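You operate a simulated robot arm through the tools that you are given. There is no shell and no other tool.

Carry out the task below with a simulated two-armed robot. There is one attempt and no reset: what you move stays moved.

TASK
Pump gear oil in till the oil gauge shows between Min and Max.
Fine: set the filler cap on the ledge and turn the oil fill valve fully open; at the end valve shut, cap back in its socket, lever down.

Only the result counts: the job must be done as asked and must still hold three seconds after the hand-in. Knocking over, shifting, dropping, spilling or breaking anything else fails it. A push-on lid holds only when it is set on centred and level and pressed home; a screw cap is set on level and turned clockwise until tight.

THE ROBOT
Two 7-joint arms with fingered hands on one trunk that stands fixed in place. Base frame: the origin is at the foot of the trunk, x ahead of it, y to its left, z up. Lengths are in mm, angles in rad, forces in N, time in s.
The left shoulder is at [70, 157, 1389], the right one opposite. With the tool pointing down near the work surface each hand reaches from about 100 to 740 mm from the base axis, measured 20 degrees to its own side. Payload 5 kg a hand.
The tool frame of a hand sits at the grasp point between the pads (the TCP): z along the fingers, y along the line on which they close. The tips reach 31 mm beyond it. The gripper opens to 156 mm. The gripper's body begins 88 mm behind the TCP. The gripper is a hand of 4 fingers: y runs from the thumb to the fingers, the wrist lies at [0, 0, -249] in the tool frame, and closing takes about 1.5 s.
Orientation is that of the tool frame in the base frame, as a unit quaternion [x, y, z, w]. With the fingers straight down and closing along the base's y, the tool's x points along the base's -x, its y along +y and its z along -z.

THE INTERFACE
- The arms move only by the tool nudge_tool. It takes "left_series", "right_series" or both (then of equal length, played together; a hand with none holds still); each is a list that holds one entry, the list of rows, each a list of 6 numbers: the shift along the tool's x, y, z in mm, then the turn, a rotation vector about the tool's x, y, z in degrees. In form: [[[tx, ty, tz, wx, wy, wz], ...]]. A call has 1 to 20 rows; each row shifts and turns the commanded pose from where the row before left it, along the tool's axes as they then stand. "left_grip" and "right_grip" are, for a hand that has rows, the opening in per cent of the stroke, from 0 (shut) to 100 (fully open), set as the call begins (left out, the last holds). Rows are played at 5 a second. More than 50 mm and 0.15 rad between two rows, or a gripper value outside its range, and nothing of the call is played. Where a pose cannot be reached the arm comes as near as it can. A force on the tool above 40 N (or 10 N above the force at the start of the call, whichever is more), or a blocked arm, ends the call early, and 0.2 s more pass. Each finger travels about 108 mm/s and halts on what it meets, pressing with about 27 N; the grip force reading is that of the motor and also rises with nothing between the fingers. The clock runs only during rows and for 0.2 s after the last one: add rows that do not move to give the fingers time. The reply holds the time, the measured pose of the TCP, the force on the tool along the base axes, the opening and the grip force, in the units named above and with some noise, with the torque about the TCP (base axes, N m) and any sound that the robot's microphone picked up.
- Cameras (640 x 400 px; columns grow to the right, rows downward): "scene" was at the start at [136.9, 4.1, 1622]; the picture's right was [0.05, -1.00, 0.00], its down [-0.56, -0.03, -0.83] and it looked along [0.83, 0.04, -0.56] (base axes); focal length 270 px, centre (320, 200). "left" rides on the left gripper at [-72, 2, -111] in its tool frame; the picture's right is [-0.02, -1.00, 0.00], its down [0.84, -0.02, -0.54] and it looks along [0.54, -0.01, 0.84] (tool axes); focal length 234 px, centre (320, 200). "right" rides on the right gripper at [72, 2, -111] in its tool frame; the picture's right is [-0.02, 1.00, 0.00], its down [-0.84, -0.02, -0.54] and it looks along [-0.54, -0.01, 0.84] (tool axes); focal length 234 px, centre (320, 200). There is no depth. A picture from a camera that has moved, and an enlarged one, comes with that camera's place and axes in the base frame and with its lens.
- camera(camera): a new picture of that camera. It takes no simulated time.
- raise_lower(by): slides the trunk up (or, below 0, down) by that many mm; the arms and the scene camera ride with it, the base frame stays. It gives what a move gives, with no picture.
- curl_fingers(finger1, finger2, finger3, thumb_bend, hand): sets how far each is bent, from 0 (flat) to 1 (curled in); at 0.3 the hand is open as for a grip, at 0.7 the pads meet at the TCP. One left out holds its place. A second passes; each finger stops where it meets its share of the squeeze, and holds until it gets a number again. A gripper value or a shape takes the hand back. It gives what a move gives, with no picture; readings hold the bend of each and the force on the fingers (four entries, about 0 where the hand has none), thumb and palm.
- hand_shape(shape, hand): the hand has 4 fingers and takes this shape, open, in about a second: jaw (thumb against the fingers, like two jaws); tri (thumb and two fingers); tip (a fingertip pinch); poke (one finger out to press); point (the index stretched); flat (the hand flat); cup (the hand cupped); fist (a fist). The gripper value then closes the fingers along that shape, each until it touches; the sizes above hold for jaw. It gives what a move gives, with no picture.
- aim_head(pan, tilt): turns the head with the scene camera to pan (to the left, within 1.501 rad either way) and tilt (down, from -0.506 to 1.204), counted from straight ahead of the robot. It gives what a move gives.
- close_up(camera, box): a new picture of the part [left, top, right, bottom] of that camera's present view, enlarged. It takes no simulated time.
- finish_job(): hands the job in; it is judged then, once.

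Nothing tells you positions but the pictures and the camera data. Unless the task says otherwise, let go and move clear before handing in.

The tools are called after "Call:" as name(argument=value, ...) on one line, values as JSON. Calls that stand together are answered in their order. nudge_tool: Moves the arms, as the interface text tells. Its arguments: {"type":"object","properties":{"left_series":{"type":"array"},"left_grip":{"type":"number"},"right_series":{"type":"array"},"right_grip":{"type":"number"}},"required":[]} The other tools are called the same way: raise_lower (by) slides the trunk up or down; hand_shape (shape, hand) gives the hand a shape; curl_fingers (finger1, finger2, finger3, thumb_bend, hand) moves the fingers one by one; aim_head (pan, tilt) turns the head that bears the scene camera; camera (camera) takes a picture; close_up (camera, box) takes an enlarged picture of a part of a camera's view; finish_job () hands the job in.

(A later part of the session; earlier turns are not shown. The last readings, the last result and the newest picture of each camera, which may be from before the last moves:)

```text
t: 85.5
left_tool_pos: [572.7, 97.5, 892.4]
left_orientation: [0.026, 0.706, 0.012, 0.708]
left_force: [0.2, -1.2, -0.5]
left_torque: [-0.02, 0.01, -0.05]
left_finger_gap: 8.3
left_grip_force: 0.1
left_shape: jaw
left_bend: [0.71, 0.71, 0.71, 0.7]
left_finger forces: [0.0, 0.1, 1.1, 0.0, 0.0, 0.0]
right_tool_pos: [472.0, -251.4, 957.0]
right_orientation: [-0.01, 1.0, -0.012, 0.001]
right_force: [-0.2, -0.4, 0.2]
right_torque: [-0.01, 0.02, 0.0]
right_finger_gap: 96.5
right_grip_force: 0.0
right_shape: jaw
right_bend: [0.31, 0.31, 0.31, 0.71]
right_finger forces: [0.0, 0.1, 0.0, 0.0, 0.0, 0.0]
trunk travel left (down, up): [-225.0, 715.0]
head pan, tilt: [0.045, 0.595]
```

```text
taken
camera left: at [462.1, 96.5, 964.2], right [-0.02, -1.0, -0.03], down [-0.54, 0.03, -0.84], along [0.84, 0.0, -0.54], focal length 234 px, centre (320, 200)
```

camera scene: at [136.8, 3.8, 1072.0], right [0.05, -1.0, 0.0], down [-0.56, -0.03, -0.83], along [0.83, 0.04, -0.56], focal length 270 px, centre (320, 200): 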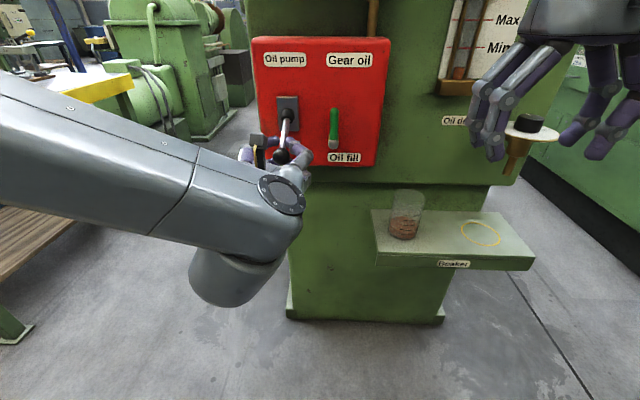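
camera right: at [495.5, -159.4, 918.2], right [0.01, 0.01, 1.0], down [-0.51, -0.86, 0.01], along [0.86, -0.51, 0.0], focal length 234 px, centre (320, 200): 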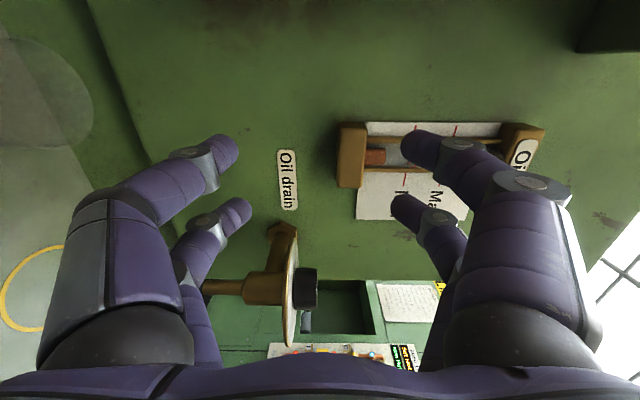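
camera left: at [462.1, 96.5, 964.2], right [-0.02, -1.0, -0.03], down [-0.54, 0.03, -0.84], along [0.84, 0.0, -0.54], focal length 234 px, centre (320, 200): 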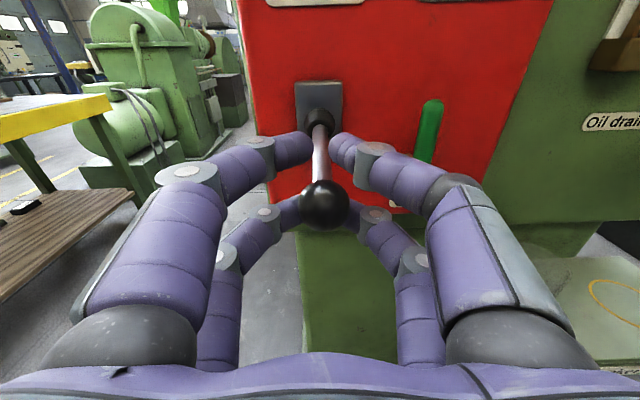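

The lever follows with almost no force. I'll continue up to about 20 degrees above level.

Call:
nudge_tool(left_series=[[[-12, 0.6, -1.4, 0, 0, 0], [-12, 0.6, -1.3, 0, 0, 0], [-9, 0.45, 0.8, 0, 0, 0], [-9, 0.45, 0.8, 0, 0, 0], [-8.5, 0.4, 2.2, 0, 0, 0], [-8.5, 0.4, 2.2, 0, 0, 0], [0, 0, 0, 0, 0, 0]]])

Call:
camera(camera="left")

```text
t: 87.1
left_tool_pos: [577.5, 96.6, 948.2]
left_orientation: [0.025, 0.706, 0.012, 0.708]
left_force: [0.5, -1.0, 0.3]
left_torque: [-0.02, -0.02, -0.01]
left_finger_gap: 8.1
left_grip_force: 0.0
left_shape: jaw
left_bend: [0.71, 0.71, 0.65, 0.7]
left_finger forces: [0.0, 0.1, 0.9, 0.0, 0.0, 0.0]
right_tool_pos: [472.3, -252.5, 955.9]
right_orientation: [-0.011, 1.0, -0.013, 0.0]
right_force: [-0.1, 0.3, 0.2]
right_torque: [0.01, 0.02, -0.01]
right_finger_gap: 96.6
right_grip_force: 0.1
right_shape: jaw
right_bend: [0.31, 0.31, 0.31, 0.71]
right_finger forces: [0.0, 0.1, 0.1, 0.0, 0.0, 0.0]
trunk travel left (down, up): [-225.0, 715.0]
head pan, tilt: [0.045, 0.595]
```

```text
taken
camera left: at [464.5, 96.6, 1021.7], right [-0.02, -1.0, -0.03], down [-0.54, 0.03, -0.84], along [0.84, 0.0, -0.54], focal length 234 px, centre (320, 200)
```

left: 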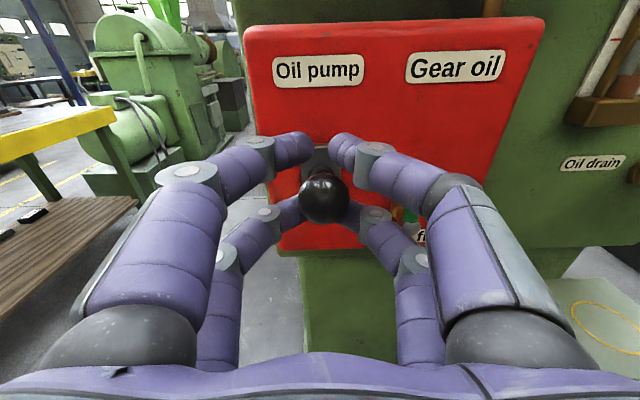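

Call:
nudge_tool(left_series=[[[-7.2, 0.35, 3.2, 0, 0, 0], [-7.3, 0.35, 3.5, 0, 0, 0], [0, 0, 0, 0, 0, 0]]])

Call:
camera(camera="left")

Call:
close_up(camera="scene", box=[430, 0, 530, 100])

```text
t: 87.9
left_tool_pos: [584.9, 95.1, 963.9]
left_orientation: [0.025, 0.706, 0.011, 0.708]
left_force: [-1.4, -0.9, -1.3]
left_torque: [0.0, 0.05, -0.02]
left_finger_gap: 8.3
left_grip_force: 0.1
left_shape: jaw
left_bend: [0.71, 0.71, 0.64, 0.7]
left_finger forces: [0.0, 0.7, 2.2, 0.0, 0.0, 0.0]
right_tool_pos: [471.8, -251.6, 956.5]
right_orientation: [-0.011, 1.0, -0.013, 0.0]
right_force: [-0.8, -0.4, -0.1]
right_torque: [0.01, 0.03, 0.01]
right_finger_gap: 96.4
right_grip_force: 0.0
right_shape: jaw
right_bend: [0.31, 0.31, 0.31, 0.71]
right_finger forces: [0.0, 0.0, 0.1, 0.0, 0.0, 0.0]
trunk travel left (down, up): [-225.0, 715.0]
head pan, tilt: [0.045, 0.595]
```

```text
taken
camera left: at [472.5, 95.1, 1036.3], right [-0.02, -1.0, -0.03], down [-0.54, 0.03, -0.84], along [0.84, 0.0, -0.54], focal length 234 px, centre (320, 200)
```

left: 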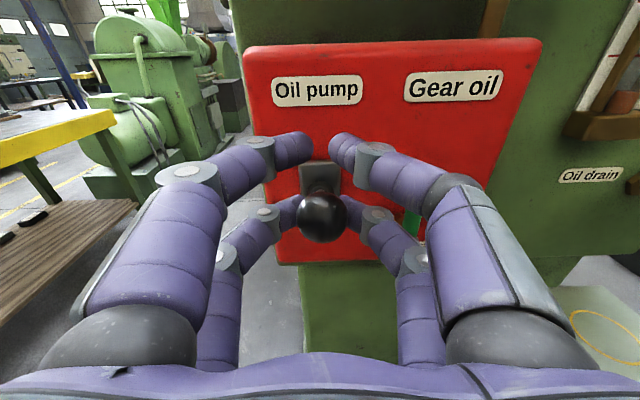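

```text
4.00 times, centred on (480, 50) of scene
camera zoom: at [136.8, 3.6, 1072.0], right [0.05, -1.0, 0.0], down [-0.56, -0.03, -0.83], along [0.83, 0.04, -0.56], focal length 1078 px, centre (-320, 800)
```

zoom: 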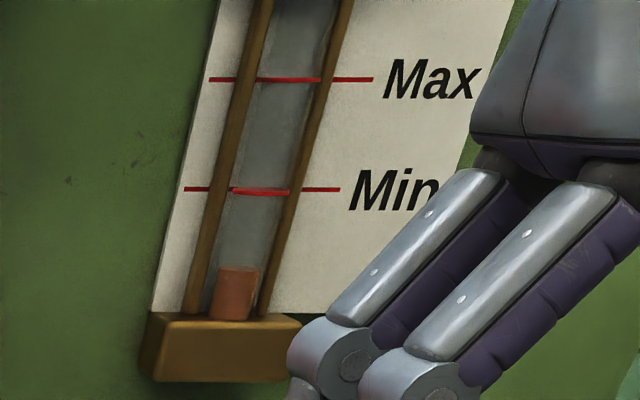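

Call:
nudge_tool(left_series=[[[-4, 0.2, 2.2, 0, 0, 0], [-4, 0.2, 2.4, 0, 0, 0], [0, 0, 0, 0, 0, 0]]])

Call:
camera(camera="left")

```text
t: 88.7
left_tool_pos: [588.2, 96.2, 973.0]
left_orientation: [0.026, 0.706, 0.011, 0.708]
left_force: [0.3, -0.2, 0.6]
left_torque: [-0.02, 0.02, 0.01]
left_finger_gap: 8.1
left_grip_force: 0.1
left_shape: jaw
left_bend: [0.71, 0.71, 0.71, 0.7]
left_finger forces: [0.0, 0.0, 0.3, 0.0, 0.0, 0.1]
right_tool_pos: [472.1, -251.5, 956.9]
right_orientation: [-0.01, 1.0, -0.013, 0.0]
right_force: [-0.2, 0.4, -0.4]
right_torque: [-0.01, 0.01, 0.01]
right_finger_gap: 96.5
right_grip_force: 0.0
right_shape: jaw
right_bend: [0.31, 0.31, 0.31, 0.71]
right_finger forces: [0.1, 0.1, 0.0, 0.0, 0.0, 0.1]
trunk travel left (down, up): [-225.0, 715.0]
head pan, tilt: [0.045, 0.595]
```

```text
taken
camera left: at [476.7, 95.1, 1044.8], right [-0.02, -1.0, -0.03], down [-0.54, 0.03, -0.84], along [0.84, 0.0, -0.54], focal length 234 px, centre (320, 200)
```

left: 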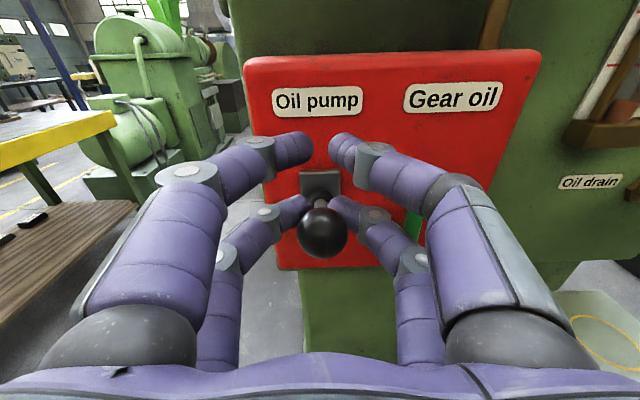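

The lever's upper stop is at about 25 degrees and the fingers slid past the ball. I'll re-centre the hand on the ball, close fully and check the cage before the down stroke.

Call:
nudge_tool(left_series=[[[9, -0.4, -4, 0, 0, 0], [9, -0.4, -4, 0, 0, 0], [0, 0, 0, 0, 0, 0], [0, 0, 0, 0, 0, 0], [0, 0, 0, 0, 0, 0]]], left_grip=0)

Call:
camera(camera="left")

```text
t: 89.9
left_tool_pos: [580.1, 97.4, 955.9]
left_orientation: [0.026, 0.706, 0.011, 0.708]
left_force: [2.4, -0.3, -0.9]
left_torque: [0.0, -0.02, -0.01]
left_finger_gap: 0.0
left_grip_force: 27.2
left_shape: jaw
left_bend: [0.7, 0.71, 0.71, 0.7]
left_finger forces: [0.0, 0.0, 0.0, 0.0, 0.0, 0.0]
right_tool_pos: [472.5, -251.0, 956.0]
right_orientation: [-0.01, 1.0, -0.014, 0.0]
right_force: [-0.7, 0.1, -0.1]
right_torque: [-0.01, 0.01, -0.01]
right_finger_gap: 96.4
right_grip_force: 0.0
right_shape: jaw
right_bend: [0.31, 0.31, 0.31, 0.71]
right_finger forces: [0.0, 0.0, 0.0, 0.0, 0.1, 0.1]
trunk travel left (down, up): [-225.0, 715.0]
head pan, tilt: [0.045, 0.595]
```

```text
taken
camera left: at [468.6, 95.9, 1027.1], right [-0.02, -1.0, -0.03], down [-0.54, 0.03, -0.84], along [0.84, 0.0, -0.54], focal length 234 px, centre (320, 200)
```

left: 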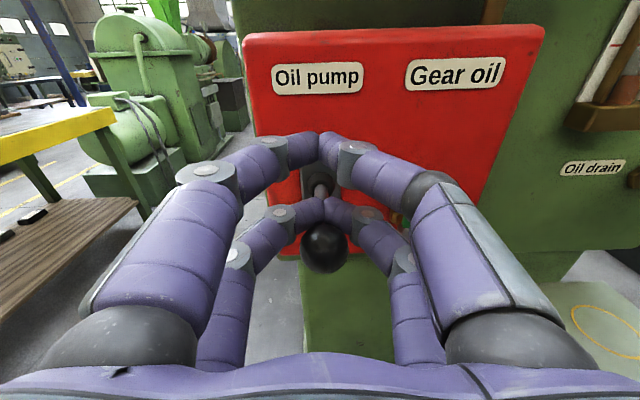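

The closed lower fingers now press on top of the shaft and the lever is already partway down. I'll continue the down stroke.

Call:
nudge_tool(left_series=[[[9, -0.45, 0, 0, 0, 0], [9, -0.45, 0, 0, 0, 0], [8, -0.4, 1, 0, 0, 0], [0, 0, 0, 0, 0, 0]]])

Call:
camera(camera="left")

Call:
close_up(camera="scene", box=[430, 0, 530, 100])

```text
t: 90.9
left_tool_pos: [581.3, 95.4, 929.5]
left_orientation: [0.026, 0.706, 0.011, 0.708]
left_force: [-1.0, 0.6, 0.6]
left_torque: [0.02, 0.0, 0.0]
left_finger_gap: 0.0
left_grip_force: 27.1
left_shape: jaw
left_bend: [0.7, 0.71, 0.71, 0.7]
left_finger forces: [0.0, 0.0, 0.1, 0.0, 0.1, 0.0]
right_tool_pos: [472.4, -251.6, 957.1]
right_orientation: [-0.011, 1.0, -0.013, 0.001]
right_force: [-0.5, -0.5, -0.1]
right_torque: [0.0, -0.02, -0.05]
right_finger_gap: 96.7
right_grip_force: 0.0
right_shape: jaw
right_bend: [0.31, 0.31, 0.31, 0.71]
right_finger forces: [0.1, 0.0, 0.1, 0.0, 0.1, 0.0]
trunk travel left (down, up): [-225.0, 715.0]
head pan, tilt: [0.045, 0.595]
```

```text
taken
camera left: at [469.9, 95.3, 1001.2], right [-0.02, -1.0, -0.03], down [-0.54, 0.03, -0.84], along [0.84, 0.0, -0.54], focal length 234 px, centre (320, 200)
```

left: 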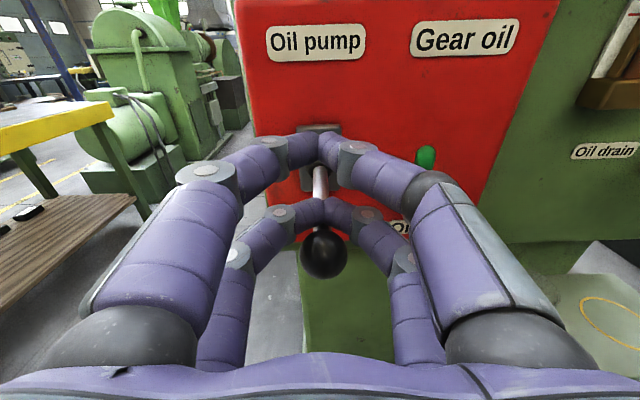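

```text
4.00 times, centred on (480, 50) of scene
camera zoom: at [136.6, 3.8, 1072.0], right [0.05, -1.0, 0.0], down [-0.56, -0.03, -0.83], along [0.83, 0.04, -0.56], focal length 1078 px, centre (-320, 800)
```

zoom: 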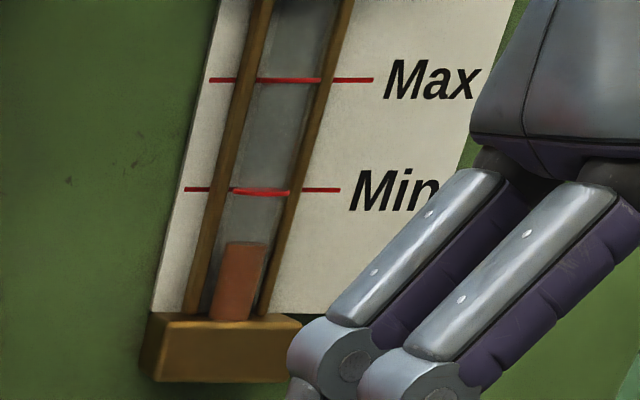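

The gauge level is rising with the stroke. I'll finish the down stroke to the lever's bottom stop.

Call:
nudge_tool(left_series=[[[8, -0.4, 1.5, 0, 0, 0], [8, -0.4, 2, 0, 0, 0], [7, -0.35, 2.5, 0, 0, 0], [0, 0, 0, 0, 0, 0]]])

Call:
camera(camera="left")

Call:
close_up(camera="scene", box=[430, 0, 530, 100])

```text
t: 91.9
left_tool_pos: [587.4, 96.1, 909.0]
left_orientation: [0.024, 0.705, 0.011, 0.709]
left_force: [-0.7, 2.1, 7.2]
left_torque: [0.05, -0.19, 0.05]
left_finger_gap: 0.0
left_grip_force: 26.6
left_shape: jaw
left_bend: [0.7, 0.71, 0.71, 0.7]
left_finger forces: [0.0, 0.0, 0.0, 0.1, 0.0, 0.0]
right_tool_pos: [470.1, -251.4, 956.8]
right_orientation: [-0.01, 1.0, -0.014, 0.001]
right_force: [0.4, -0.2, -0.1]
right_torque: [-0.01, 0.01, -0.01]
right_finger_gap: 96.6
right_grip_force: 0.2
right_shape: jaw
right_bend: [0.31, 0.31, 0.31, 0.71]
right_finger forces: [0.0, 0.0, 0.0, 0.1, 0.1, 0.1]
trunk travel left (down, up): [-225.0, 715.0]
head pan, tilt: [0.045, 0.595]
```

```text
taken
camera left: at [475.0, 94.8, 979.3], right [-0.02, -1.0, -0.03], down [-0.54, 0.03, -0.84], along [0.84, 0.0, -0.54], focal length 234 px, centre (320, 200)
```

left: 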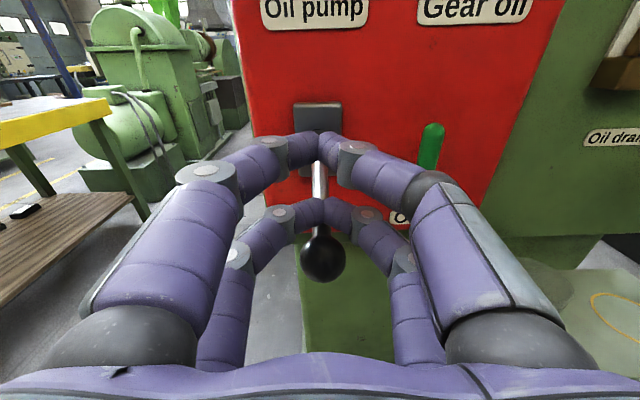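

```text
4.00 times, centred on (480, 50) of scene
camera zoom: at [135.9, 3.9, 1072.3], right [0.05, -1.0, 0.0], down [-0.56, -0.03, -0.83], along [0.83, 0.04, -0.56], focal length 1078 px, centre (-320, 800)
```

zoom: 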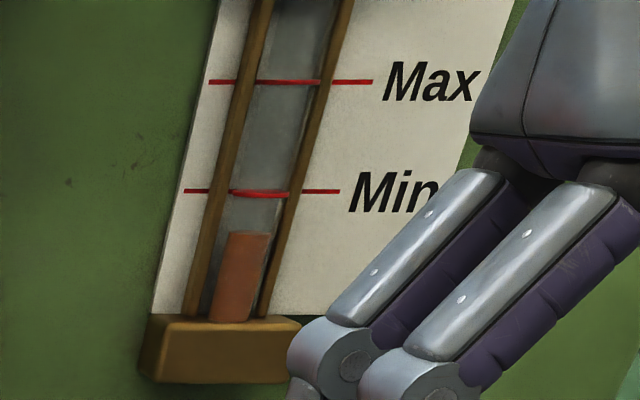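

Call:
nudge_tool(left_series=[[[4, -0.2, 2, 0, 0, 0], [3, -0.2, 2, 0, 0, 0], [0, 0, 0, 0, 0, 0]]])

Call:
camera(camera="left")

Call:
close_up(camera="scene", box=[430, 0, 530, 100])

```text
t: 92.8
left_tool_pos: [591.7, 94.9, 909.0]
left_orientation: [0.024, 0.699, 0.01, 0.715]
left_force: [-9.4, 3.9, 17.6]
left_torque: [0.1, -0.33, 0.11]
left_finger_gap: 0.0
left_grip_force: 26.8
left_shape: jaw
left_bend: [0.7, 0.71, 0.71, 0.7]
left_finger forces: [0.1, 0.0, 0.1, 0.1, 0.0, 0.0]
right_tool_pos: [472.1, -250.1, 956.9]
right_orientation: [-0.01, 1.0, -0.013, 0.002]
right_force: [0.2, 0.7, -0.1]
right_torque: [0.01, 0.02, -0.01]
right_finger_gap: 96.7
right_grip_force: 0.1
right_shape: jaw
right_bend: [0.31, 0.31, 0.31, 0.71]
right_finger forces: [0.0, 0.0, 0.1, 0.1, 0.1, 0.1]
trunk travel left (down, up): [-225.0, 715.0]
head pan, tilt: [0.045, 0.595]
stopped in row 3 (left hand): the force on the tool passed its limit at 41 N (the readings are from after the stop); the commanded pose is now the measured one
```

```text
taken
camera left: at [477.6, 95.1, 978.3], right [-0.02, -1.0, -0.03], down [-0.53, 0.03, -0.85], along [0.85, 0.0, -0.53], focal length 234 px, centre (320, 200)
```

left: 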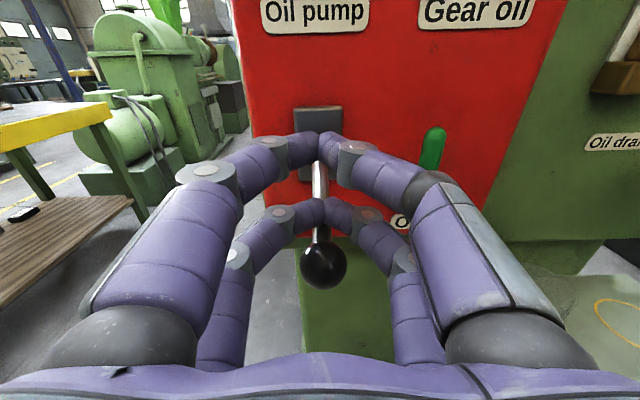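

```text
4.00 times, centred on (480, 50) of scene
camera zoom: at [134.9, 4.1, 1072.1], right [0.05, -1.0, 0.0], down [-0.56, -0.03, -0.83], along [0.83, 0.04, -0.56], focal length 1078 px, centre (-320, 800)
```

zoom: 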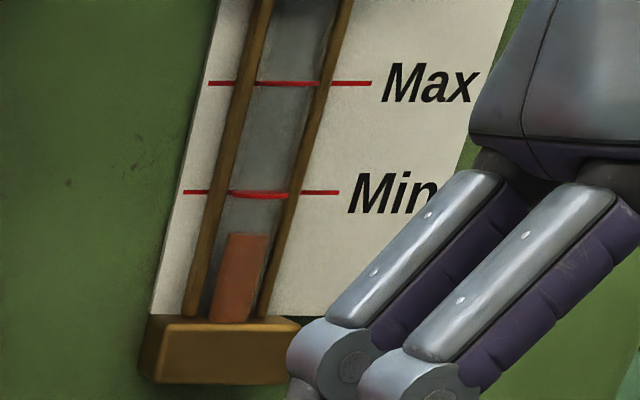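

The lever is at its bottom stop; one stroke raised the level about a third of the way from start to mid-band. I'll unload, open the hand, drop around the ball and close again for the next stroke.

Call:
nudge_tool(left_series=[[[-4, 0.2, -3, 0, 0, 0], [-4, 0.2, -3, 0, 0, 0], [0, 0, 0, 0, 0, 0]]])

Call:
nudge_tool(left_series=[[[0, 0, 0, 0, 0, 0], [0, 0, 0, 0, 0, 0], [0, 0, 0, 0, 0, 0], [0, 0, 0, 0, 0, 0]]], left_grip=50)

Call:
nudge_tool(left_series=[[[14, -0.7, 0, 0, 0.6, 0], [15, -0.7, 0, 0, 0.6, 0], [15, -0.7, 0, 0, 0, 0], [14, -0.7, 0, 0, 0, 0], [0, 0, 0, 0, 0, 0]]])

Call:
camera(camera="left")

```text
t: 93.6
left_tool_pos: [585.9, 95.6, 911.1]
left_orientation: [0.025, 0.703, 0.011, 0.71]
left_force: [0.5, 1.0, 0.8]
left_torque: [0.03, -0.02, -0.01]
left_finger_gap: 0.1
left_grip_force: 27.0
left_shape: jaw
left_bend: [0.7, 0.71, 0.71, 0.7]
left_finger forces: [0.0, 0.0, 0.0, 0.1, 0.0, 0.1]
right_tool_pos: [471.9, -251.9, 956.6]
right_orientation: [-0.011, 1.0, -0.013, 0.001]
right_force: [-0.1, 0.0, -0.3]
right_torque: [0.04, -0.01, 0.03]
right_finger_gap: 96.6
right_grip_force: 0.1
right_shape: jaw
right_bend: [0.31, 0.31, 0.31, 0.71]
right_finger forces: [0.1, 0.0, 0.1, 0.0, 0.0, 0.1]
trunk travel left (down, up): [-225.0, 715.0]
head pan, tilt: [0.045, 0.595]
```

```text
t: 94.6
left_tool_pos: [587.1, 95.4, 912.0]
left_orientation: [0.025, 0.703, 0.011, 0.711]
left_force: [-0.6, 0.6, 0.7]
left_torque: [-0.01, -0.02, 0.0]
left_finger_gap: 77.5
left_grip_force: 0.1
left_shape: jaw
left_bend: [0.73, 0.73, 0.73, 0.7]
left_finger forces: [0.1, 0.1, 0.0, 0.1, 0.0, 0.0]
right_tool_pos: [471.6, -252.5, 958.3]
right_orientation: [-0.009, 1.0, -0.013, 0.001]
right_force: [0.5, -0.3, -0.3]
right_torque: [0.01, 0.01, 0.0]
right_finger_gap: 96.6
right_grip_force: 0.0
right_shape: jaw
right_bend: [0.31, 0.31, 0.31, 0.71]
right_finger forces: [0.1, 0.1, 0.0, 0.0, 0.0, 0.1]
trunk travel left (down, up): [-225.0, 715.0]
head pan, tilt: [0.045, 0.595]
```

```text
t: 95.8
left_tool_pos: [585.6, 95.3, 853.3]
left_orientation: [0.025, 0.71, 0.012, 0.704]
left_force: [0.2, -0.2, -0.7]
left_torque: [0.03, -0.03, -0.05]
left_finger_gap: 77.3
left_grip_force: 0.1
left_shape: jaw
left_bend: [0.73, 0.73, 0.73, 0.7]
left_finger forces: [0.0, 0.0, 0.1, 0.0, 0.0, 0.1]
right_tool_pos: [471.8, -251.7, 957.0]
right_orientation: [-0.01, 1.0, -0.013, 0.001]
right_force: [0.4, 0.5, 0.3]
right_torque: [0.01, 0.0, -0.01]
right_finger_gap: 96.5
right_grip_force: 0.1
right_shape: jaw
right_bend: [0.31, 0.31, 0.31, 0.71]
right_finger forces: [0.1, 0.0, 0.0, 0.0, 0.0, 0.0]
trunk travel left (down, up): [-225.0, 715.0]
head pan, tilt: [0.045, 0.595]
```

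```text
taken
camera left: at [474.7, 94.7, 927.2], right [-0.02, -1.0, -0.03], down [-0.55, 0.03, -0.83], along [0.83, 0.0, -0.55], focal length 234 px, centre (320, 200)
```

left: 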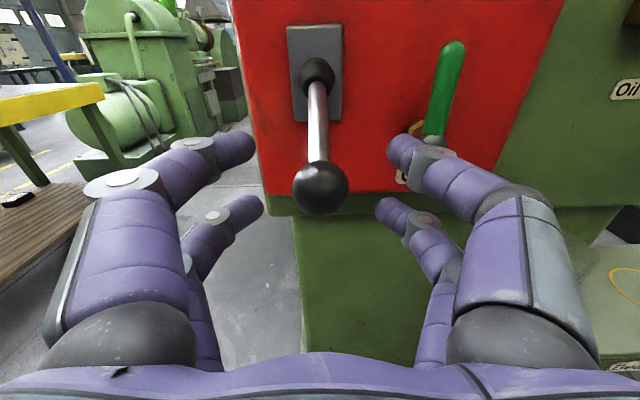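

Call:
nudge_tool(left_series=[[[0, 0, 0, 0, 0, 0], [0, 0, 0, 0, 0, 0], [0, 0, 0, 0, 0, 0], [0, 0, 0, 0, 0, 0], [0, 0, 0, 0, 0, 0], [0, 0, 0, 0, 0, 0]]], left_grip=5)

Call:
nudge_tool(left_series=[[[-5, 0.2, 0, 0, 0, 0], [-8, 0.4, -4, 0, 0, 0], [-8.5, 0.4, -3.5, 0, 0, 0], [-8.5, 0.4, -2.5, 0, 0, 0], [-8.5, 0.4, -2, 0, 0, 0], [-12, 0.6, -1.4, 0, 0, 0], [-12, 0.6, -1.3, 0, 0, 0], [-9, 0.45, 0.8, 0, 0, 0], [-9, 0.45, 0.8, 0, 0, 0], [-8.5, 0.4, 2.2, 0, 0, 0], [-8.5, 0.4, 2.2, 0, 0, 0], [-7.2, 0.35, 3.2, 0, 0, 0], [-7.3, 0.35, 3.5, 0, 0, 0], [0, 0, 0, 0, 0, 0]]])

Call:
camera(camera="left")

Call:
close_up(camera="scene", box=[430, 0, 530, 100])

```text
t: 97.2
left_tool_pos: [586.5, 94.7, 854.7]
left_orientation: [0.025, 0.71, 0.012, 0.704]
left_force: [-0.2, 0.4, -0.6]
left_torque: [-0.01, -0.02, 0.04]
left_finger_gap: 8.3
left_grip_force: 0.0
left_shape: jaw
left_bend: [0.71, 0.71, 0.71, 0.7]
left_finger forces: [0.7, 0.0, 0.0, 0.1, 0.3, 0.0]
right_tool_pos: [473.0, -251.9, 956.9]
right_orientation: [-0.01, 1.0, -0.013, 0.0]
right_force: [0.0, -0.5, -0.2]
right_torque: [0.0, -0.03, 0.01]
right_finger_gap: 96.6
right_grip_force: 0.1
right_shape: jaw
right_bend: [0.31, 0.31, 0.31, 0.71]
right_finger forces: [0.0, 0.1, 0.0, 0.0, 0.0, 0.1]
trunk travel left (down, up): [-225.0, 715.0]
head pan, tilt: [0.045, 0.595]
```

```text
t: 100.2
left_tool_pos: [584.5, 94.8, 966.5]
left_orientation: [0.024, 0.71, 0.012, 0.703]
left_force: [-0.9, -1.2, -1.9]
left_torque: [-0.02, 0.02, -0.04]
left_finger_gap: 8.2
left_grip_force: 0.1
left_shape: jaw
left_bend: [0.71, 0.71, 0.64, 0.7]
left_finger forces: [0.0, 0.8, 2.1, 0.1, 0.1, 0.0]
right_tool_pos: [472.1, -251.8, 957.6]
right_orientation: [-0.011, 1.0, -0.014, 0.0]
right_force: [0.2, -1.3, 0.3]
right_torque: [0.0, -0.01, -0.02]
right_finger_gap: 96.5
right_grip_force: 0.0
right_shape: jaw
right_bend: [0.31, 0.31, 0.31, 0.71]
right_finger forces: [0.1, 0.1, 0.0, 0.1, 0.0, 0.0]
trunk travel left (down, up): [-225.0, 715.0]
head pan, tilt: [0.045, 0.595]
```

```text
taken
camera left: at [473.5, 94.6, 1038.7], right [-0.02, -1.0, -0.03], down [-0.55, 0.03, -0.83], along [0.83, 0.0, -0.55], focal length 234 px, centre (320, 200)
```

left: 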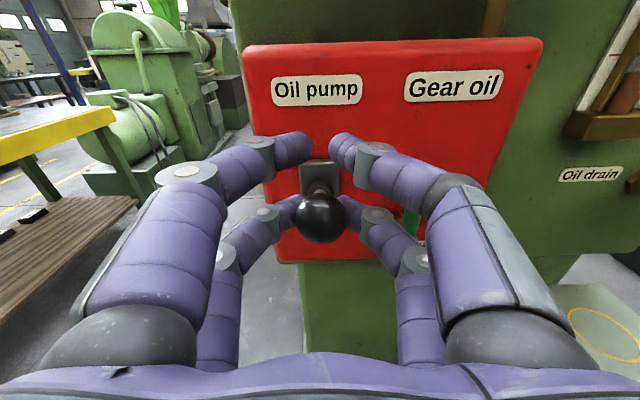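

```text
4.00 times, centred on (480, 50) of scene
camera zoom: at [136.9, 3.7, 1072.0], right [0.05, -1.0, 0.0], down [-0.56, -0.03, -0.83], along [0.83, 0.04, -0.56], focal length 1078 px, centre (-320, 800)
```

zoom: 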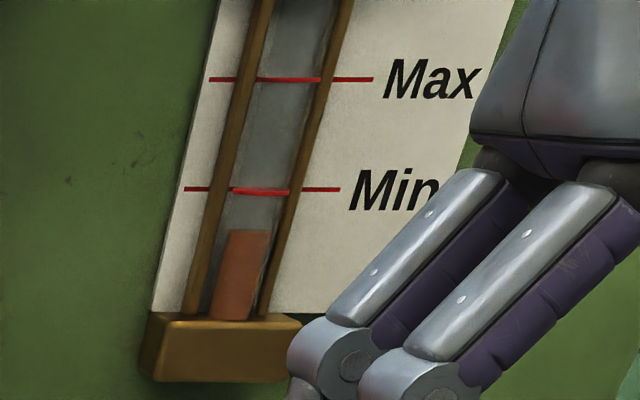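

Call:
nudge_tool(left_series=[[[-4, 0.2, 2, 0, 0, 0], [-4, 0.2, 2, 0, 0, 0], [0, 0, 0, 0, 0, 0]]])

Call:
nudge_tool(left_series=[[[9, -0.4, -4, 0, 0, 0], [9, -0.4, -4, 0, 0, 0], [0, 0, 0, 0, 0, 0], [0, 0, 0, 0, 0, 0], [0, 0, 0, 0, 0, 0]]], left_grip=0)

Call:
camera(camera="left")

```text
t: 101.0
left_tool_pos: [587.0, 96.9, 973.0]
left_orientation: [0.025, 0.71, 0.011, 0.704]
left_force: [-0.2, -0.6, -0.4]
left_torque: [0.01, 0.0, 0.01]
left_finger_gap: 7.9
left_grip_force: 0.1
left_shape: jaw
left_bend: [0.71, 0.71, 0.71, 0.7]
left_finger forces: [0.0, 0.0, 0.7, 0.1, 0.1, 0.0]
right_tool_pos: [471.6, -250.8, 958.2]
right_orientation: [-0.01, 1.0, -0.014, 0.0]
right_force: [0.0, -0.4, -0.4]
right_torque: [0.0, -0.01, 0.02]
right_finger_gap: 96.5
right_grip_force: 0.0
right_shape: jaw
right_bend: [0.31, 0.31, 0.31, 0.71]
right_finger forces: [0.0, 0.1, 0.0, 0.1, 0.0, 0.0]
trunk travel left (down, up): [-225.0, 715.0]
head pan, tilt: [0.045, 0.595]
```

```text
t: 102.2
left_tool_pos: [578.8, 96.1, 956.0]
left_orientation: [0.024, 0.71, 0.012, 0.704]
left_force: [2.0, 0.3, -0.1]
left_torque: [0.02, -0.04, -0.02]
left_finger_gap: 0.0
left_grip_force: 27.1
left_shape: jaw
left_bend: [0.7, 0.7, 0.71, 0.7]
left_finger forces: [0.0, 0.0, 0.0, 0.0, 0.0, 0.0]
right_tool_pos: [471.7, -250.1, 955.4]
right_orientation: [-0.011, 1.0, -0.012, -0.001]
right_force: [0.0, -1.0, -0.9]
right_torque: [0.0, 0.01, 0.0]
right_finger_gap: 96.7
right_grip_force: 0.2
right_shape: jaw
right_bend: [0.31, 0.31, 0.31, 0.71]
right_finger forces: [0.1, 0.0, 0.0, 0.0, 0.1, 0.1]
trunk travel left (down, up): [-225.0, 715.0]
head pan, tilt: [0.045, 0.595]
```

```text
taken
camera left: at [469.4, 95.3, 1028.9], right [-0.02, -1.0, -0.03], down [-0.55, 0.03, -0.83], along [0.83, 0.0, -0.55], focal length 234 px, centre (320, 200)
```

left: 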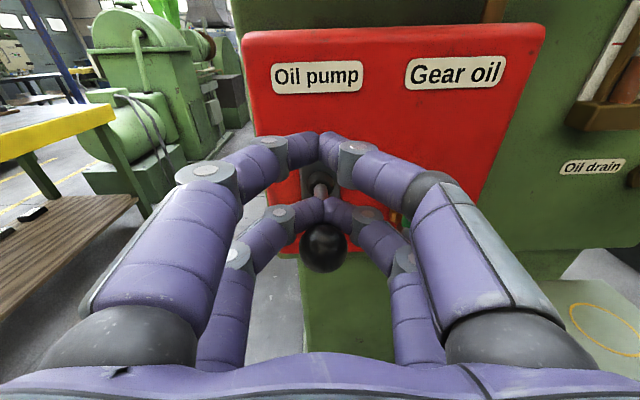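

Same arrangement as before: the closed lower fingers sit on top of the shaft. Now the full down stroke.

Call:
nudge_tool(left_series=[[[9, -0.45, 0, 0, 0, 0], [9, -0.45, 0, 0, 0, 0], [8, -0.4, 1, 0, 0, 0], [8, -0.4, 1.5, 0, 0, 0], [8, -0.4, 2, 0, 0, 0], [7, -0.35, 2.5, 0, 0, 0], [0, 0, 0, 0, 0, 0]]])

Call:
close_up(camera="scene", box=[430, 0, 530, 100])

```text
t: 103.8
left_tool_pos: [587.3, 96.2, 909.0]
left_orientation: [0.024, 0.709, 0.01, 0.705]
left_force: [-1.4, 0.5, 5.9]
left_torque: [0.05, -0.12, 0.04]
left_finger_gap: 0.0
left_grip_force: 27.2
left_shape: jaw
left_bend: [0.7, 0.71, 0.71, 0.7]
left_finger forces: [0.0, 0.0, 0.0, 0.0, 0.0, 0.1]
right_tool_pos: [471.7, -250.9, 957.7]
right_orientation: [-0.011, 1.0, -0.013, 0.001]
right_force: [0.1, 0.6, 0.4]
right_torque: [-0.01, -0.01, -0.06]
right_finger_gap: 96.7
right_grip_force: 0.0
right_shape: jaw
right_bend: [0.31, 0.31, 0.31, 0.71]
right_finger forces: [0.1, 0.1, 0.1, 0.0, 0.0, 0.0]
trunk travel left (down, up): [-225.0, 715.0]
head pan, tilt: [0.045, 0.595]
```

```text
4.00 times, centred on (480, 50) of scene
camera zoom: at [136.0, 3.8, 1072.2], right [0.05, -1.0, 0.0], down [-0.56, -0.03, -0.83], along [0.83, 0.04, -0.56], focal length 1078 px, centre (-320, 800)
```

zoom: 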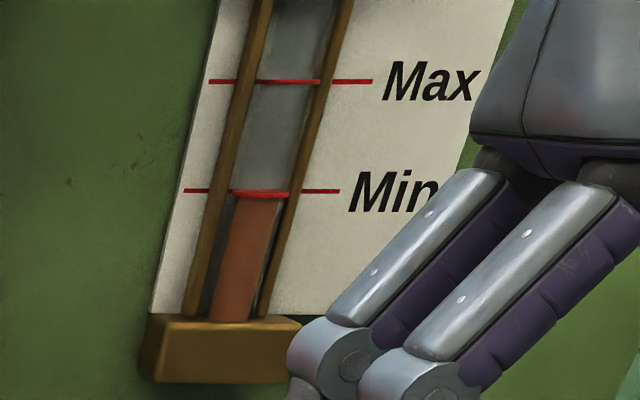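

The level is now right at Min. One more full stroke, then I'll judge again.

Call:
nudge_tool(left_series=[[[-4, 0.2, 0, 0, 0, 0], [-2, 0.1, 0, 0, 0, 0], [0, 0, 0, 0, 0, 0]]])

Call:
nudge_tool(left_series=[[[0, 0, 0, 0, 0, 0], [0, 0, 0, 0, 0, 0], [0, 0, 0, 0, 0, 0], [0, 0, 0, 0, 0, 0]]], left_grip=50)

Call:
nudge_tool(left_series=[[[14, -0.7, 0, 0, 0, 0], [15, -0.7, 0, 0, 0, 0], [15, -0.7, 0, 0, 0, 0], [14, -0.7, 0, 0, 0, 0], [0, 0, 0, 0, 0, 0]]])

Call:
camera(camera="left")

```text
t: 104.6
left_tool_pos: [586.3, 94.9, 911.6]
left_orientation: [0.025, 0.71, 0.012, 0.703]
left_force: [0.7, 0.6, -0.4]
left_torque: [0.04, -0.01, 0.03]
left_finger_gap: 0.3
left_grip_force: 27.1
left_shape: jaw
left_bend: [0.7, 0.71, 0.71, 0.7]
left_finger forces: [0.0, 0.0, 0.0, 0.0, 0.0, 0.0]
right_tool_pos: [472.8, -250.7, 957.3]
right_orientation: [-0.01, 1.0, -0.014, 0.0]
right_force: [0.6, 0.4, -0.6]
right_torque: [-0.01, -0.02, 0.02]
right_finger_gap: 96.5
right_grip_force: 0.1
right_shape: jaw
right_bend: [0.31, 0.31, 0.31, 0.71]
right_finger forces: [0.0, 0.1, 0.0, 0.0, 0.0, 0.0]
trunk travel left (down, up): [-225.0, 715.0]
head pan, tilt: [0.045, 0.595]
```

```text
t: 105.6
left_tool_pos: [587.3, 94.7, 912.9]
left_orientation: [0.025, 0.71, 0.012, 0.704]
left_force: [0.6, -0.8, 0.2]
left_torque: [0.01, -0.01, 0.0]
left_finger_gap: 77.5
left_grip_force: 0.1
left_shape: jaw
left_bend: [0.73, 0.73, 0.73, 0.7]
left_finger forces: [0.1, 0.0, 0.1, 0.1, 0.1, 0.0]
right_tool_pos: [472.7, -251.6, 957.0]
right_orientation: [-0.011, 1.0, -0.013, -0.001]
right_force: [-0.1, 0.9, -0.1]
right_torque: [-0.02, -0.02, 0.0]
right_finger_gap: 96.5
right_grip_force: 0.1
right_shape: jaw
right_bend: [0.31, 0.31, 0.31, 0.71]
right_finger forces: [0.0, 0.0, 0.0, 0.0, 0.0, 0.0]
trunk travel left (down, up): [-225.0, 715.0]
head pan, tilt: [0.045, 0.595]
```

```text
t: 106.8
left_tool_pos: [587.1, 94.5, 855.2]
left_orientation: [0.025, 0.71, 0.011, 0.704]
left_force: [0.3, 0.4, 0.2]
left_torque: [0.03, 0.01, 0.02]
left_finger_gap: 77.5
left_grip_force: 0.1
left_shape: jaw
left_bend: [0.73, 0.73, 0.73, 0.7]
left_finger forces: [0.1, 0.0, 0.1, 0.0, 0.1, 0.0]
right_tool_pos: [473.0, -251.2, 956.3]
right_orientation: [-0.011, 1.0, -0.013, 0.001]
right_force: [0.0, -0.8, -0.4]
right_torque: [0.01, 0.0, 0.03]
right_finger_gap: 96.8
right_grip_force: 0.1
right_shape: jaw
right_bend: [0.31, 0.31, 0.31, 0.71]
right_finger forces: [0.0, 0.0, 0.1, 0.0, 0.0, 0.0]
trunk travel left (down, up): [-225.0, 715.0]
head pan, tilt: [0.045, 0.595]
```

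```text
taken
camera left: at [475.9, 93.7, 927.7], right [-0.02, -1.0, -0.03], down [-0.55, 0.03, -0.83], along [0.83, 0.0, -0.55], focal length 234 px, centre (320, 200)
```

left: 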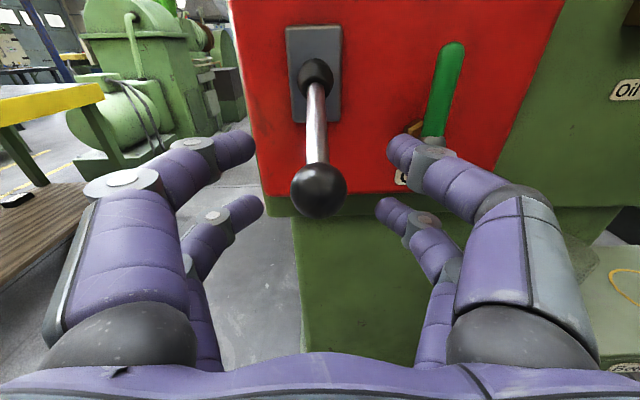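

Call:
nudge_tool(left_series=[[[0, 0.5, 0, 0, 0, 0], [0, 0, 0, 0, 0, 0], [0, 0, 0, 0, 0, 0], [0, 0, 0, 0, 0, 0], [0, 0, 0, 0, 0, 0], [0, 0, 0, 0, 0, 0]]], left_grip=5)

Call:
nudge_tool(left_series=[[[-4, 0.2, -1, 0, 0, 0], [-8, 0.4, -4, 0, 0, 0], [-8.5, 0.4, -3.5, 0, 0, 0], [-8.5, 0.4, -2.5, 0, 0, 0], [-8.5, 0.4, -2, 0, 0, 0], [-12, 0.6, -1.4, 0, 0, 0], [-12, 0.6, -1.3, 0, 0, 0], [-9, 0.45, 0.8, 0, 0, 0], [-9, 0.45, 0.8, 0, 0, 0], [-8.5, 0.4, 2.2, 0, 0, 0], [-8.5, 0.4, 2.2, 0, 0, 0], [-7.2, 0.35, 3.2, 0, 0, 0], [-7.3, 0.35, 3.5, 0, 0, 0], [0, 0, 0, 0, 0, 0]]])

Call:
camera(camera="left")

```text
t: 108.2
left_tool_pos: [586.3, 95.1, 855.0]
left_orientation: [0.025, 0.71, 0.012, 0.704]
left_force: [-0.8, 0.7, -0.1]
left_torque: [-0.03, -0.02, 0.0]
left_finger_gap: 8.3
left_grip_force: 0.0
left_shape: jaw
left_bend: [0.71, 0.71, 0.71, 0.7]
left_finger forces: [0.8, 0.1, 0.0, 0.1, 0.4, 0.0]
right_tool_pos: [473.1, -251.8, 957.5]
right_orientation: [-0.011, 1.0, -0.014, 0.001]
right_force: [-0.7, -0.2, 1.3]
right_torque: [-0.02, 0.03, -0.03]
right_finger_gap: 96.5
right_grip_force: 0.1
right_shape: jaw
right_bend: [0.31, 0.31, 0.31, 0.71]
right_finger forces: [0.0, 0.1, 0.1, 0.1, 0.0, 0.0]
trunk travel left (down, up): [-225.0, 715.0]
head pan, tilt: [0.045, 0.595]
```

```text
t: 111.2
left_tool_pos: [582.8, 96.7, 965.3]
left_orientation: [0.024, 0.71, 0.012, 0.703]
left_force: [0.6, -2.2, -2.2]
left_torque: [-0.04, 0.06, -0.04]
left_finger_gap: 8.3
left_grip_force: 0.0
left_shape: jaw
left_bend: [0.71, 0.71, 0.64, 0.7]
left_finger forces: [0.0, 0.5, 3.0, 0.0, 0.0, 0.0]
right_tool_pos: [473.9, -251.4, 956.8]
right_orientation: [-0.01, 1.0, -0.013, 0.0]
right_force: [0.0, -0.3, -0.5]
right_torque: [0.0, 0.04, 0.0]
right_finger_gap: 96.2
right_grip_force: 0.1
right_shape: jaw
right_bend: [0.31, 0.31, 0.31, 0.71]
right_finger forces: [0.0, 0.0, 0.1, 0.1, 0.1, 0.0]
trunk travel left (down, up): [-225.0, 715.0]
head pan, tilt: [0.045, 0.595]
```

```text
taken
camera left: at [473.0, 96.0, 1038.8], right [-0.02, -1.0, -0.03], down [-0.55, 0.03, -0.83], along [0.83, 0.0, -0.55], focal length 234 px, centre (320, 200)
```

left: 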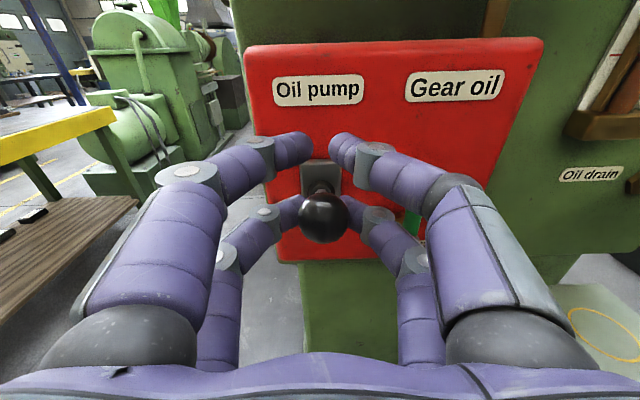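

Call:
nudge_tool(left_series=[[[-4, 0.2, 2, 0, 0, 0], [-4, 0.2, 2, 0, 0, 0], [0, 0, 0, 0, 0, 0]]])

Call:
nudge_tool(left_series=[[[9, -0.4, -4, 0, 0, 0], [9, -0.4, -4, 0, 0, 0], [0, 0, 0, 0, 0, 0], [0, 0, 0, 0, 0, 0], [0, 0, 0, 0, 0, 0]]], left_grip=0)

Call:
nudge_tool(left_series=[[[9, -0.45, 0, 0, 0, 0], [9, -0.45, 0, 0, 0, 0], [8, -0.4, 1, 0, 0, 0], [8, -0.4, 1.5, 0, 0, 0], [8, -0.4, 2, 0, 0, 0], [7, -0.35, 2.5, 0, 0, 0], [0, 0, 0, 0, 0, 0]]])

Call:
close_up(camera="scene", box=[430, 0, 530, 100])

Call:
camera(camera="left")

```text
t: 112.0
left_tool_pos: [589.1, 96.9, 974.2]
left_orientation: [0.025, 0.71, 0.012, 0.704]
left_force: [0.1, -1.0, -0.1]
left_torque: [-0.02, -0.02, 0.02]
left_finger_gap: 7.9
left_grip_force: 0.0
left_shape: jaw
left_bend: [0.71, 0.71, 0.71, 0.7]
left_finger forces: [0.0, 0.0, 0.7, 0.0, 0.0, 0.0]
right_tool_pos: [471.8, -250.3, 957.1]
right_orientation: [-0.011, 1.0, -0.013, 0.0]
right_force: [-0.6, 0.9, 0.4]
right_torque: [0.0, 0.01, 0.0]
right_finger_gap: 96.6
right_grip_force: 0.0
right_shape: jaw
right_bend: [0.31, 0.31, 0.31, 0.71]
right_finger forces: [0.0, 0.1, 0.0, 0.1, 0.1, 0.0]
trunk travel left (down, up): [-225.0, 715.0]
head pan, tilt: [0.045, 0.595]
```

```text
t: 113.2
left_tool_pos: [580.1, 99.2, 955.6]
left_orientation: [0.025, 0.71, 0.012, 0.703]
left_force: [0.4, -0.3, -0.1]
left_torque: [-0.06, -0.04, 0.04]
left_finger_gap: 0.0
left_grip_force: 27.0
left_shape: jaw
left_bend: [0.7, 0.7, 0.71, 0.7]
left_finger forces: [0.1, 0.0, 0.0, 0.0, 0.0, 0.1]
right_tool_pos: [471.7, -252.3, 955.4]
right_orientation: [-0.01, 1.0, -0.013, 0.0]
right_force: [0.9, 0.0, -0.1]
right_torque: [0.01, 0.01, -0.04]
right_finger_gap: 96.5
right_grip_force: 0.0
right_shape: jaw
right_bend: [0.31, 0.31, 0.31, 0.71]
right_finger forces: [0.0, 0.0, 0.0, 0.1, 0.0, 0.0]
trunk travel left (down, up): [-225.0, 715.0]
head pan, tilt: [0.045, 0.595]
```

```text
t: 114.8
left_tool_pos: [586.3, 96.1, 908.7]
left_orientation: [0.026, 0.709, 0.011, 0.704]
left_force: [0.2, 0.3, 4.2]
left_torque: [0.0, -0.11, 0.0]
left_finger_gap: 0.0
left_grip_force: 27.6
left_shape: jaw
left_bend: [0.7, 0.7, 0.71, 0.7]
left_finger forces: [0.0, 0.0, 0.0, 0.0, 0.0, 0.1]
right_tool_pos: [471.3, -251.3, 956.0]
right_orientation: [-0.01, 1.0, -0.013, 0.001]
right_force: [-0.3, 0.0, 0.1]
right_torque: [0.01, 0.0, 0.02]
right_finger_gap: 96.5
right_grip_force: 0.0
right_shape: jaw
right_bend: [0.31, 0.31, 0.31, 0.71]
right_finger forces: [0.1, 0.0, 0.0, 0.0, 0.0, 0.0]
trunk travel left (down, up): [-225.0, 715.0]
head pan, tilt: [0.045, 0.595]
```

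```text
4.00 times, centred on (480, 50) of scene
camera zoom: at [136.4, 3.7, 1072.2], right [0.05, -1.0, 0.0], down [-0.56, -0.03, -0.83], along [0.83, 0.04, -0.56], focal length 1078 px, centre (-320, 800)
```

zoom: 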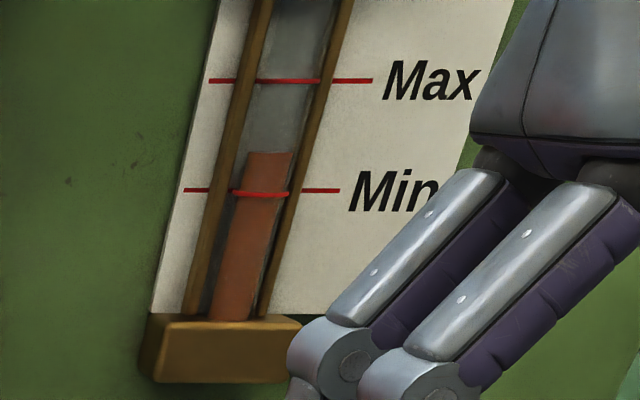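

```text
taken
camera left: at [475.5, 95.9, 981.3], right [-0.02, -1.0, -0.03], down [-0.55, 0.03, -0.83], along [0.83, 0.0, -0.55], focal length 234 px, centre (320, 200)
```

left: 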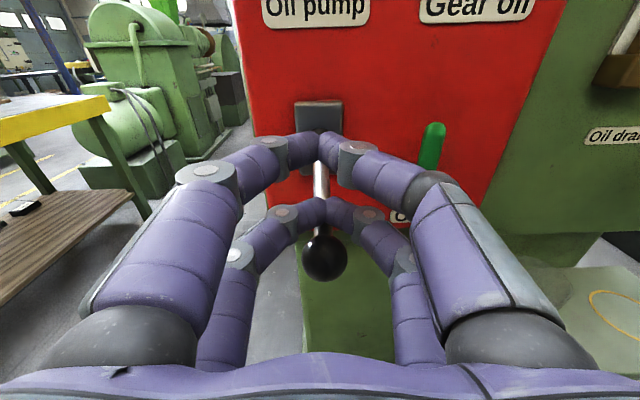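

The level now stands about a third of the way from Min to Max with good margin both sides, so no more strokes. I'll press the lever the last bit to its bottom stop, then let go.

Call:
nudge_tool(left_series=[[[2, -0.1, 1, 0, 0, 0], [1.5, -0.1, 0.5, 0, 0, 0], [0, 0, 0, 0, 0, 0]]])

Call:
nudge_tool(left_series=[[[-4, 0.2, -1, 0, 0, 0], [-4, 0.2, -1, 0, 0, 0], [0, 0, 0, 0, 0, 0]]])

Call:
nudge_tool(left_series=[[[0, 0, 0, 0, 0, 0], [0, 0, 0, 0, 0, 0], [0, 0, 0, 0, 0, 0], [0, 0, 0, 0, 0, 0]]], left_grip=50)

Call:
camera(camera="left")

Call:
close_up(camera="scene", box=[430, 0, 530, 100])

```text
t: 115.6
left_tool_pos: [586.3, 96.5, 907.9]
left_orientation: [0.024, 0.707, 0.012, 0.707]
left_force: [-5.3, 2.9, 26.2]
left_torque: [0.07, -0.65, 0.09]
left_finger_gap: 0.2
left_grip_force: 27.1
left_shape: jaw
left_bend: [0.7, 0.7, 0.71, 0.7]
left_finger forces: [0.0, 0.0, 0.0, 0.1, 0.0, 0.1]
right_tool_pos: [469.7, -251.9, 958.5]
right_orientation: [-0.01, 1.0, -0.013, 0.002]
right_force: [-0.6, 0.0, 0.2]
right_torque: [0.0, 0.04, -0.01]
right_finger_gap: 96.5
right_grip_force: 0.0
right_shape: jaw
right_bend: [0.31, 0.31, 0.31, 0.71]
right_finger forces: [0.0, 0.0, 0.1, 0.0, 0.1, 0.0]
trunk travel left (down, up): [-225.0, 715.0]
head pan, tilt: [0.045, 0.595]
```

```text
t: 116.4
left_tool_pos: [586.4, 95.6, 908.4]
left_orientation: [0.026, 0.712, 0.011, 0.701]
left_force: [-0.4, 0.3, -0.8]
left_torque: [-0.02, 0.0, 0.03]
left_finger_gap: 0.2
left_grip_force: 27.0
left_shape: jaw
left_bend: [0.7, 0.7, 0.71, 0.7]
left_finger forces: [0.1, 0.0, 0.0, 0.0, 0.0, 0.1]
right_tool_pos: [472.1, -250.5, 956.9]
right_orientation: [-0.01, 1.0, -0.014, 0.0]
right_force: [0.1, -0.4, -0.5]
right_torque: [-0.02, 0.03, 0.02]
right_finger_gap: 96.6
right_grip_force: 0.1
right_shape: jaw
right_bend: [0.31, 0.31, 0.31, 0.71]
right_finger forces: [0.0, 0.0, 0.0, 0.0, 0.1, 0.1]
trunk travel left (down, up): [-225.0, 715.0]
head pan, tilt: [0.045, 0.595]
```

```text
t: 117.4
left_tool_pos: [586.0, 96.4, 911.2]
left_orientation: [0.025, 0.71, 0.011, 0.703]
left_force: [0.2, 0.6, 0.9]
left_torque: [0.0, -0.01, 0.01]
left_finger_gap: 77.5
left_grip_force: 0.0
left_shape: jaw
left_bend: [0.73, 0.73, 0.73, 0.7]
left_finger forces: [0.0, 0.0, 0.0, 0.0, 0.0, 0.1]
right_tool_pos: [471.9, -250.7, 956.4]
right_orientation: [-0.01, 1.0, -0.014, 0.0]
right_force: [-0.2, 1.2, -0.4]
right_torque: [-0.02, 0.01, 0.01]
right_finger_gap: 96.5
right_grip_force: 0.1
right_shape: jaw
right_bend: [0.31, 0.31, 0.31, 0.71]
right_finger forces: [0.0, 0.1, 0.0, 0.0, 0.0, 0.0]
trunk travel left (down, up): [-225.0, 715.0]
head pan, tilt: [0.045, 0.595]
```

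```text
taken
camera left: at [475.3, 95.4, 984.6], right [-0.02, -1.0, -0.03], down [-0.55, 0.03, -0.83], along [0.83, 0.0, -0.55], focal length 234 px, centre (320, 200)
```

left: 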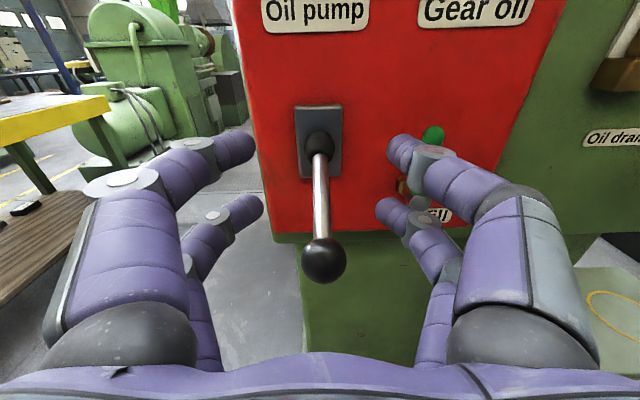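

```text
4.00 times, centred on (480, 50) of scene
camera zoom: at [136.7, 3.8, 1072.0], right [0.05, -1.0, 0.0], down [-0.56, -0.03, -0.83], along [0.83, 0.04, -0.56], focal length 1078 px, centre (-320, 800)
```

zoom: 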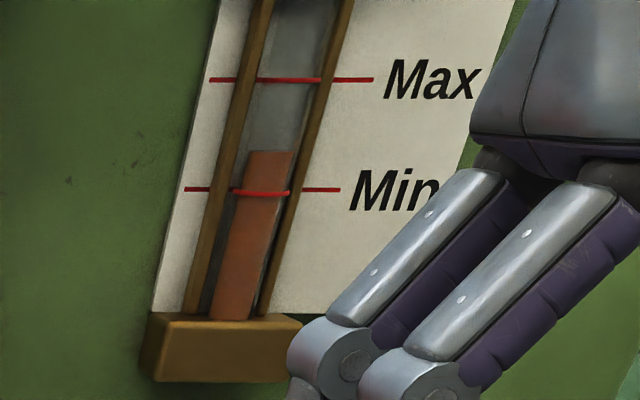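

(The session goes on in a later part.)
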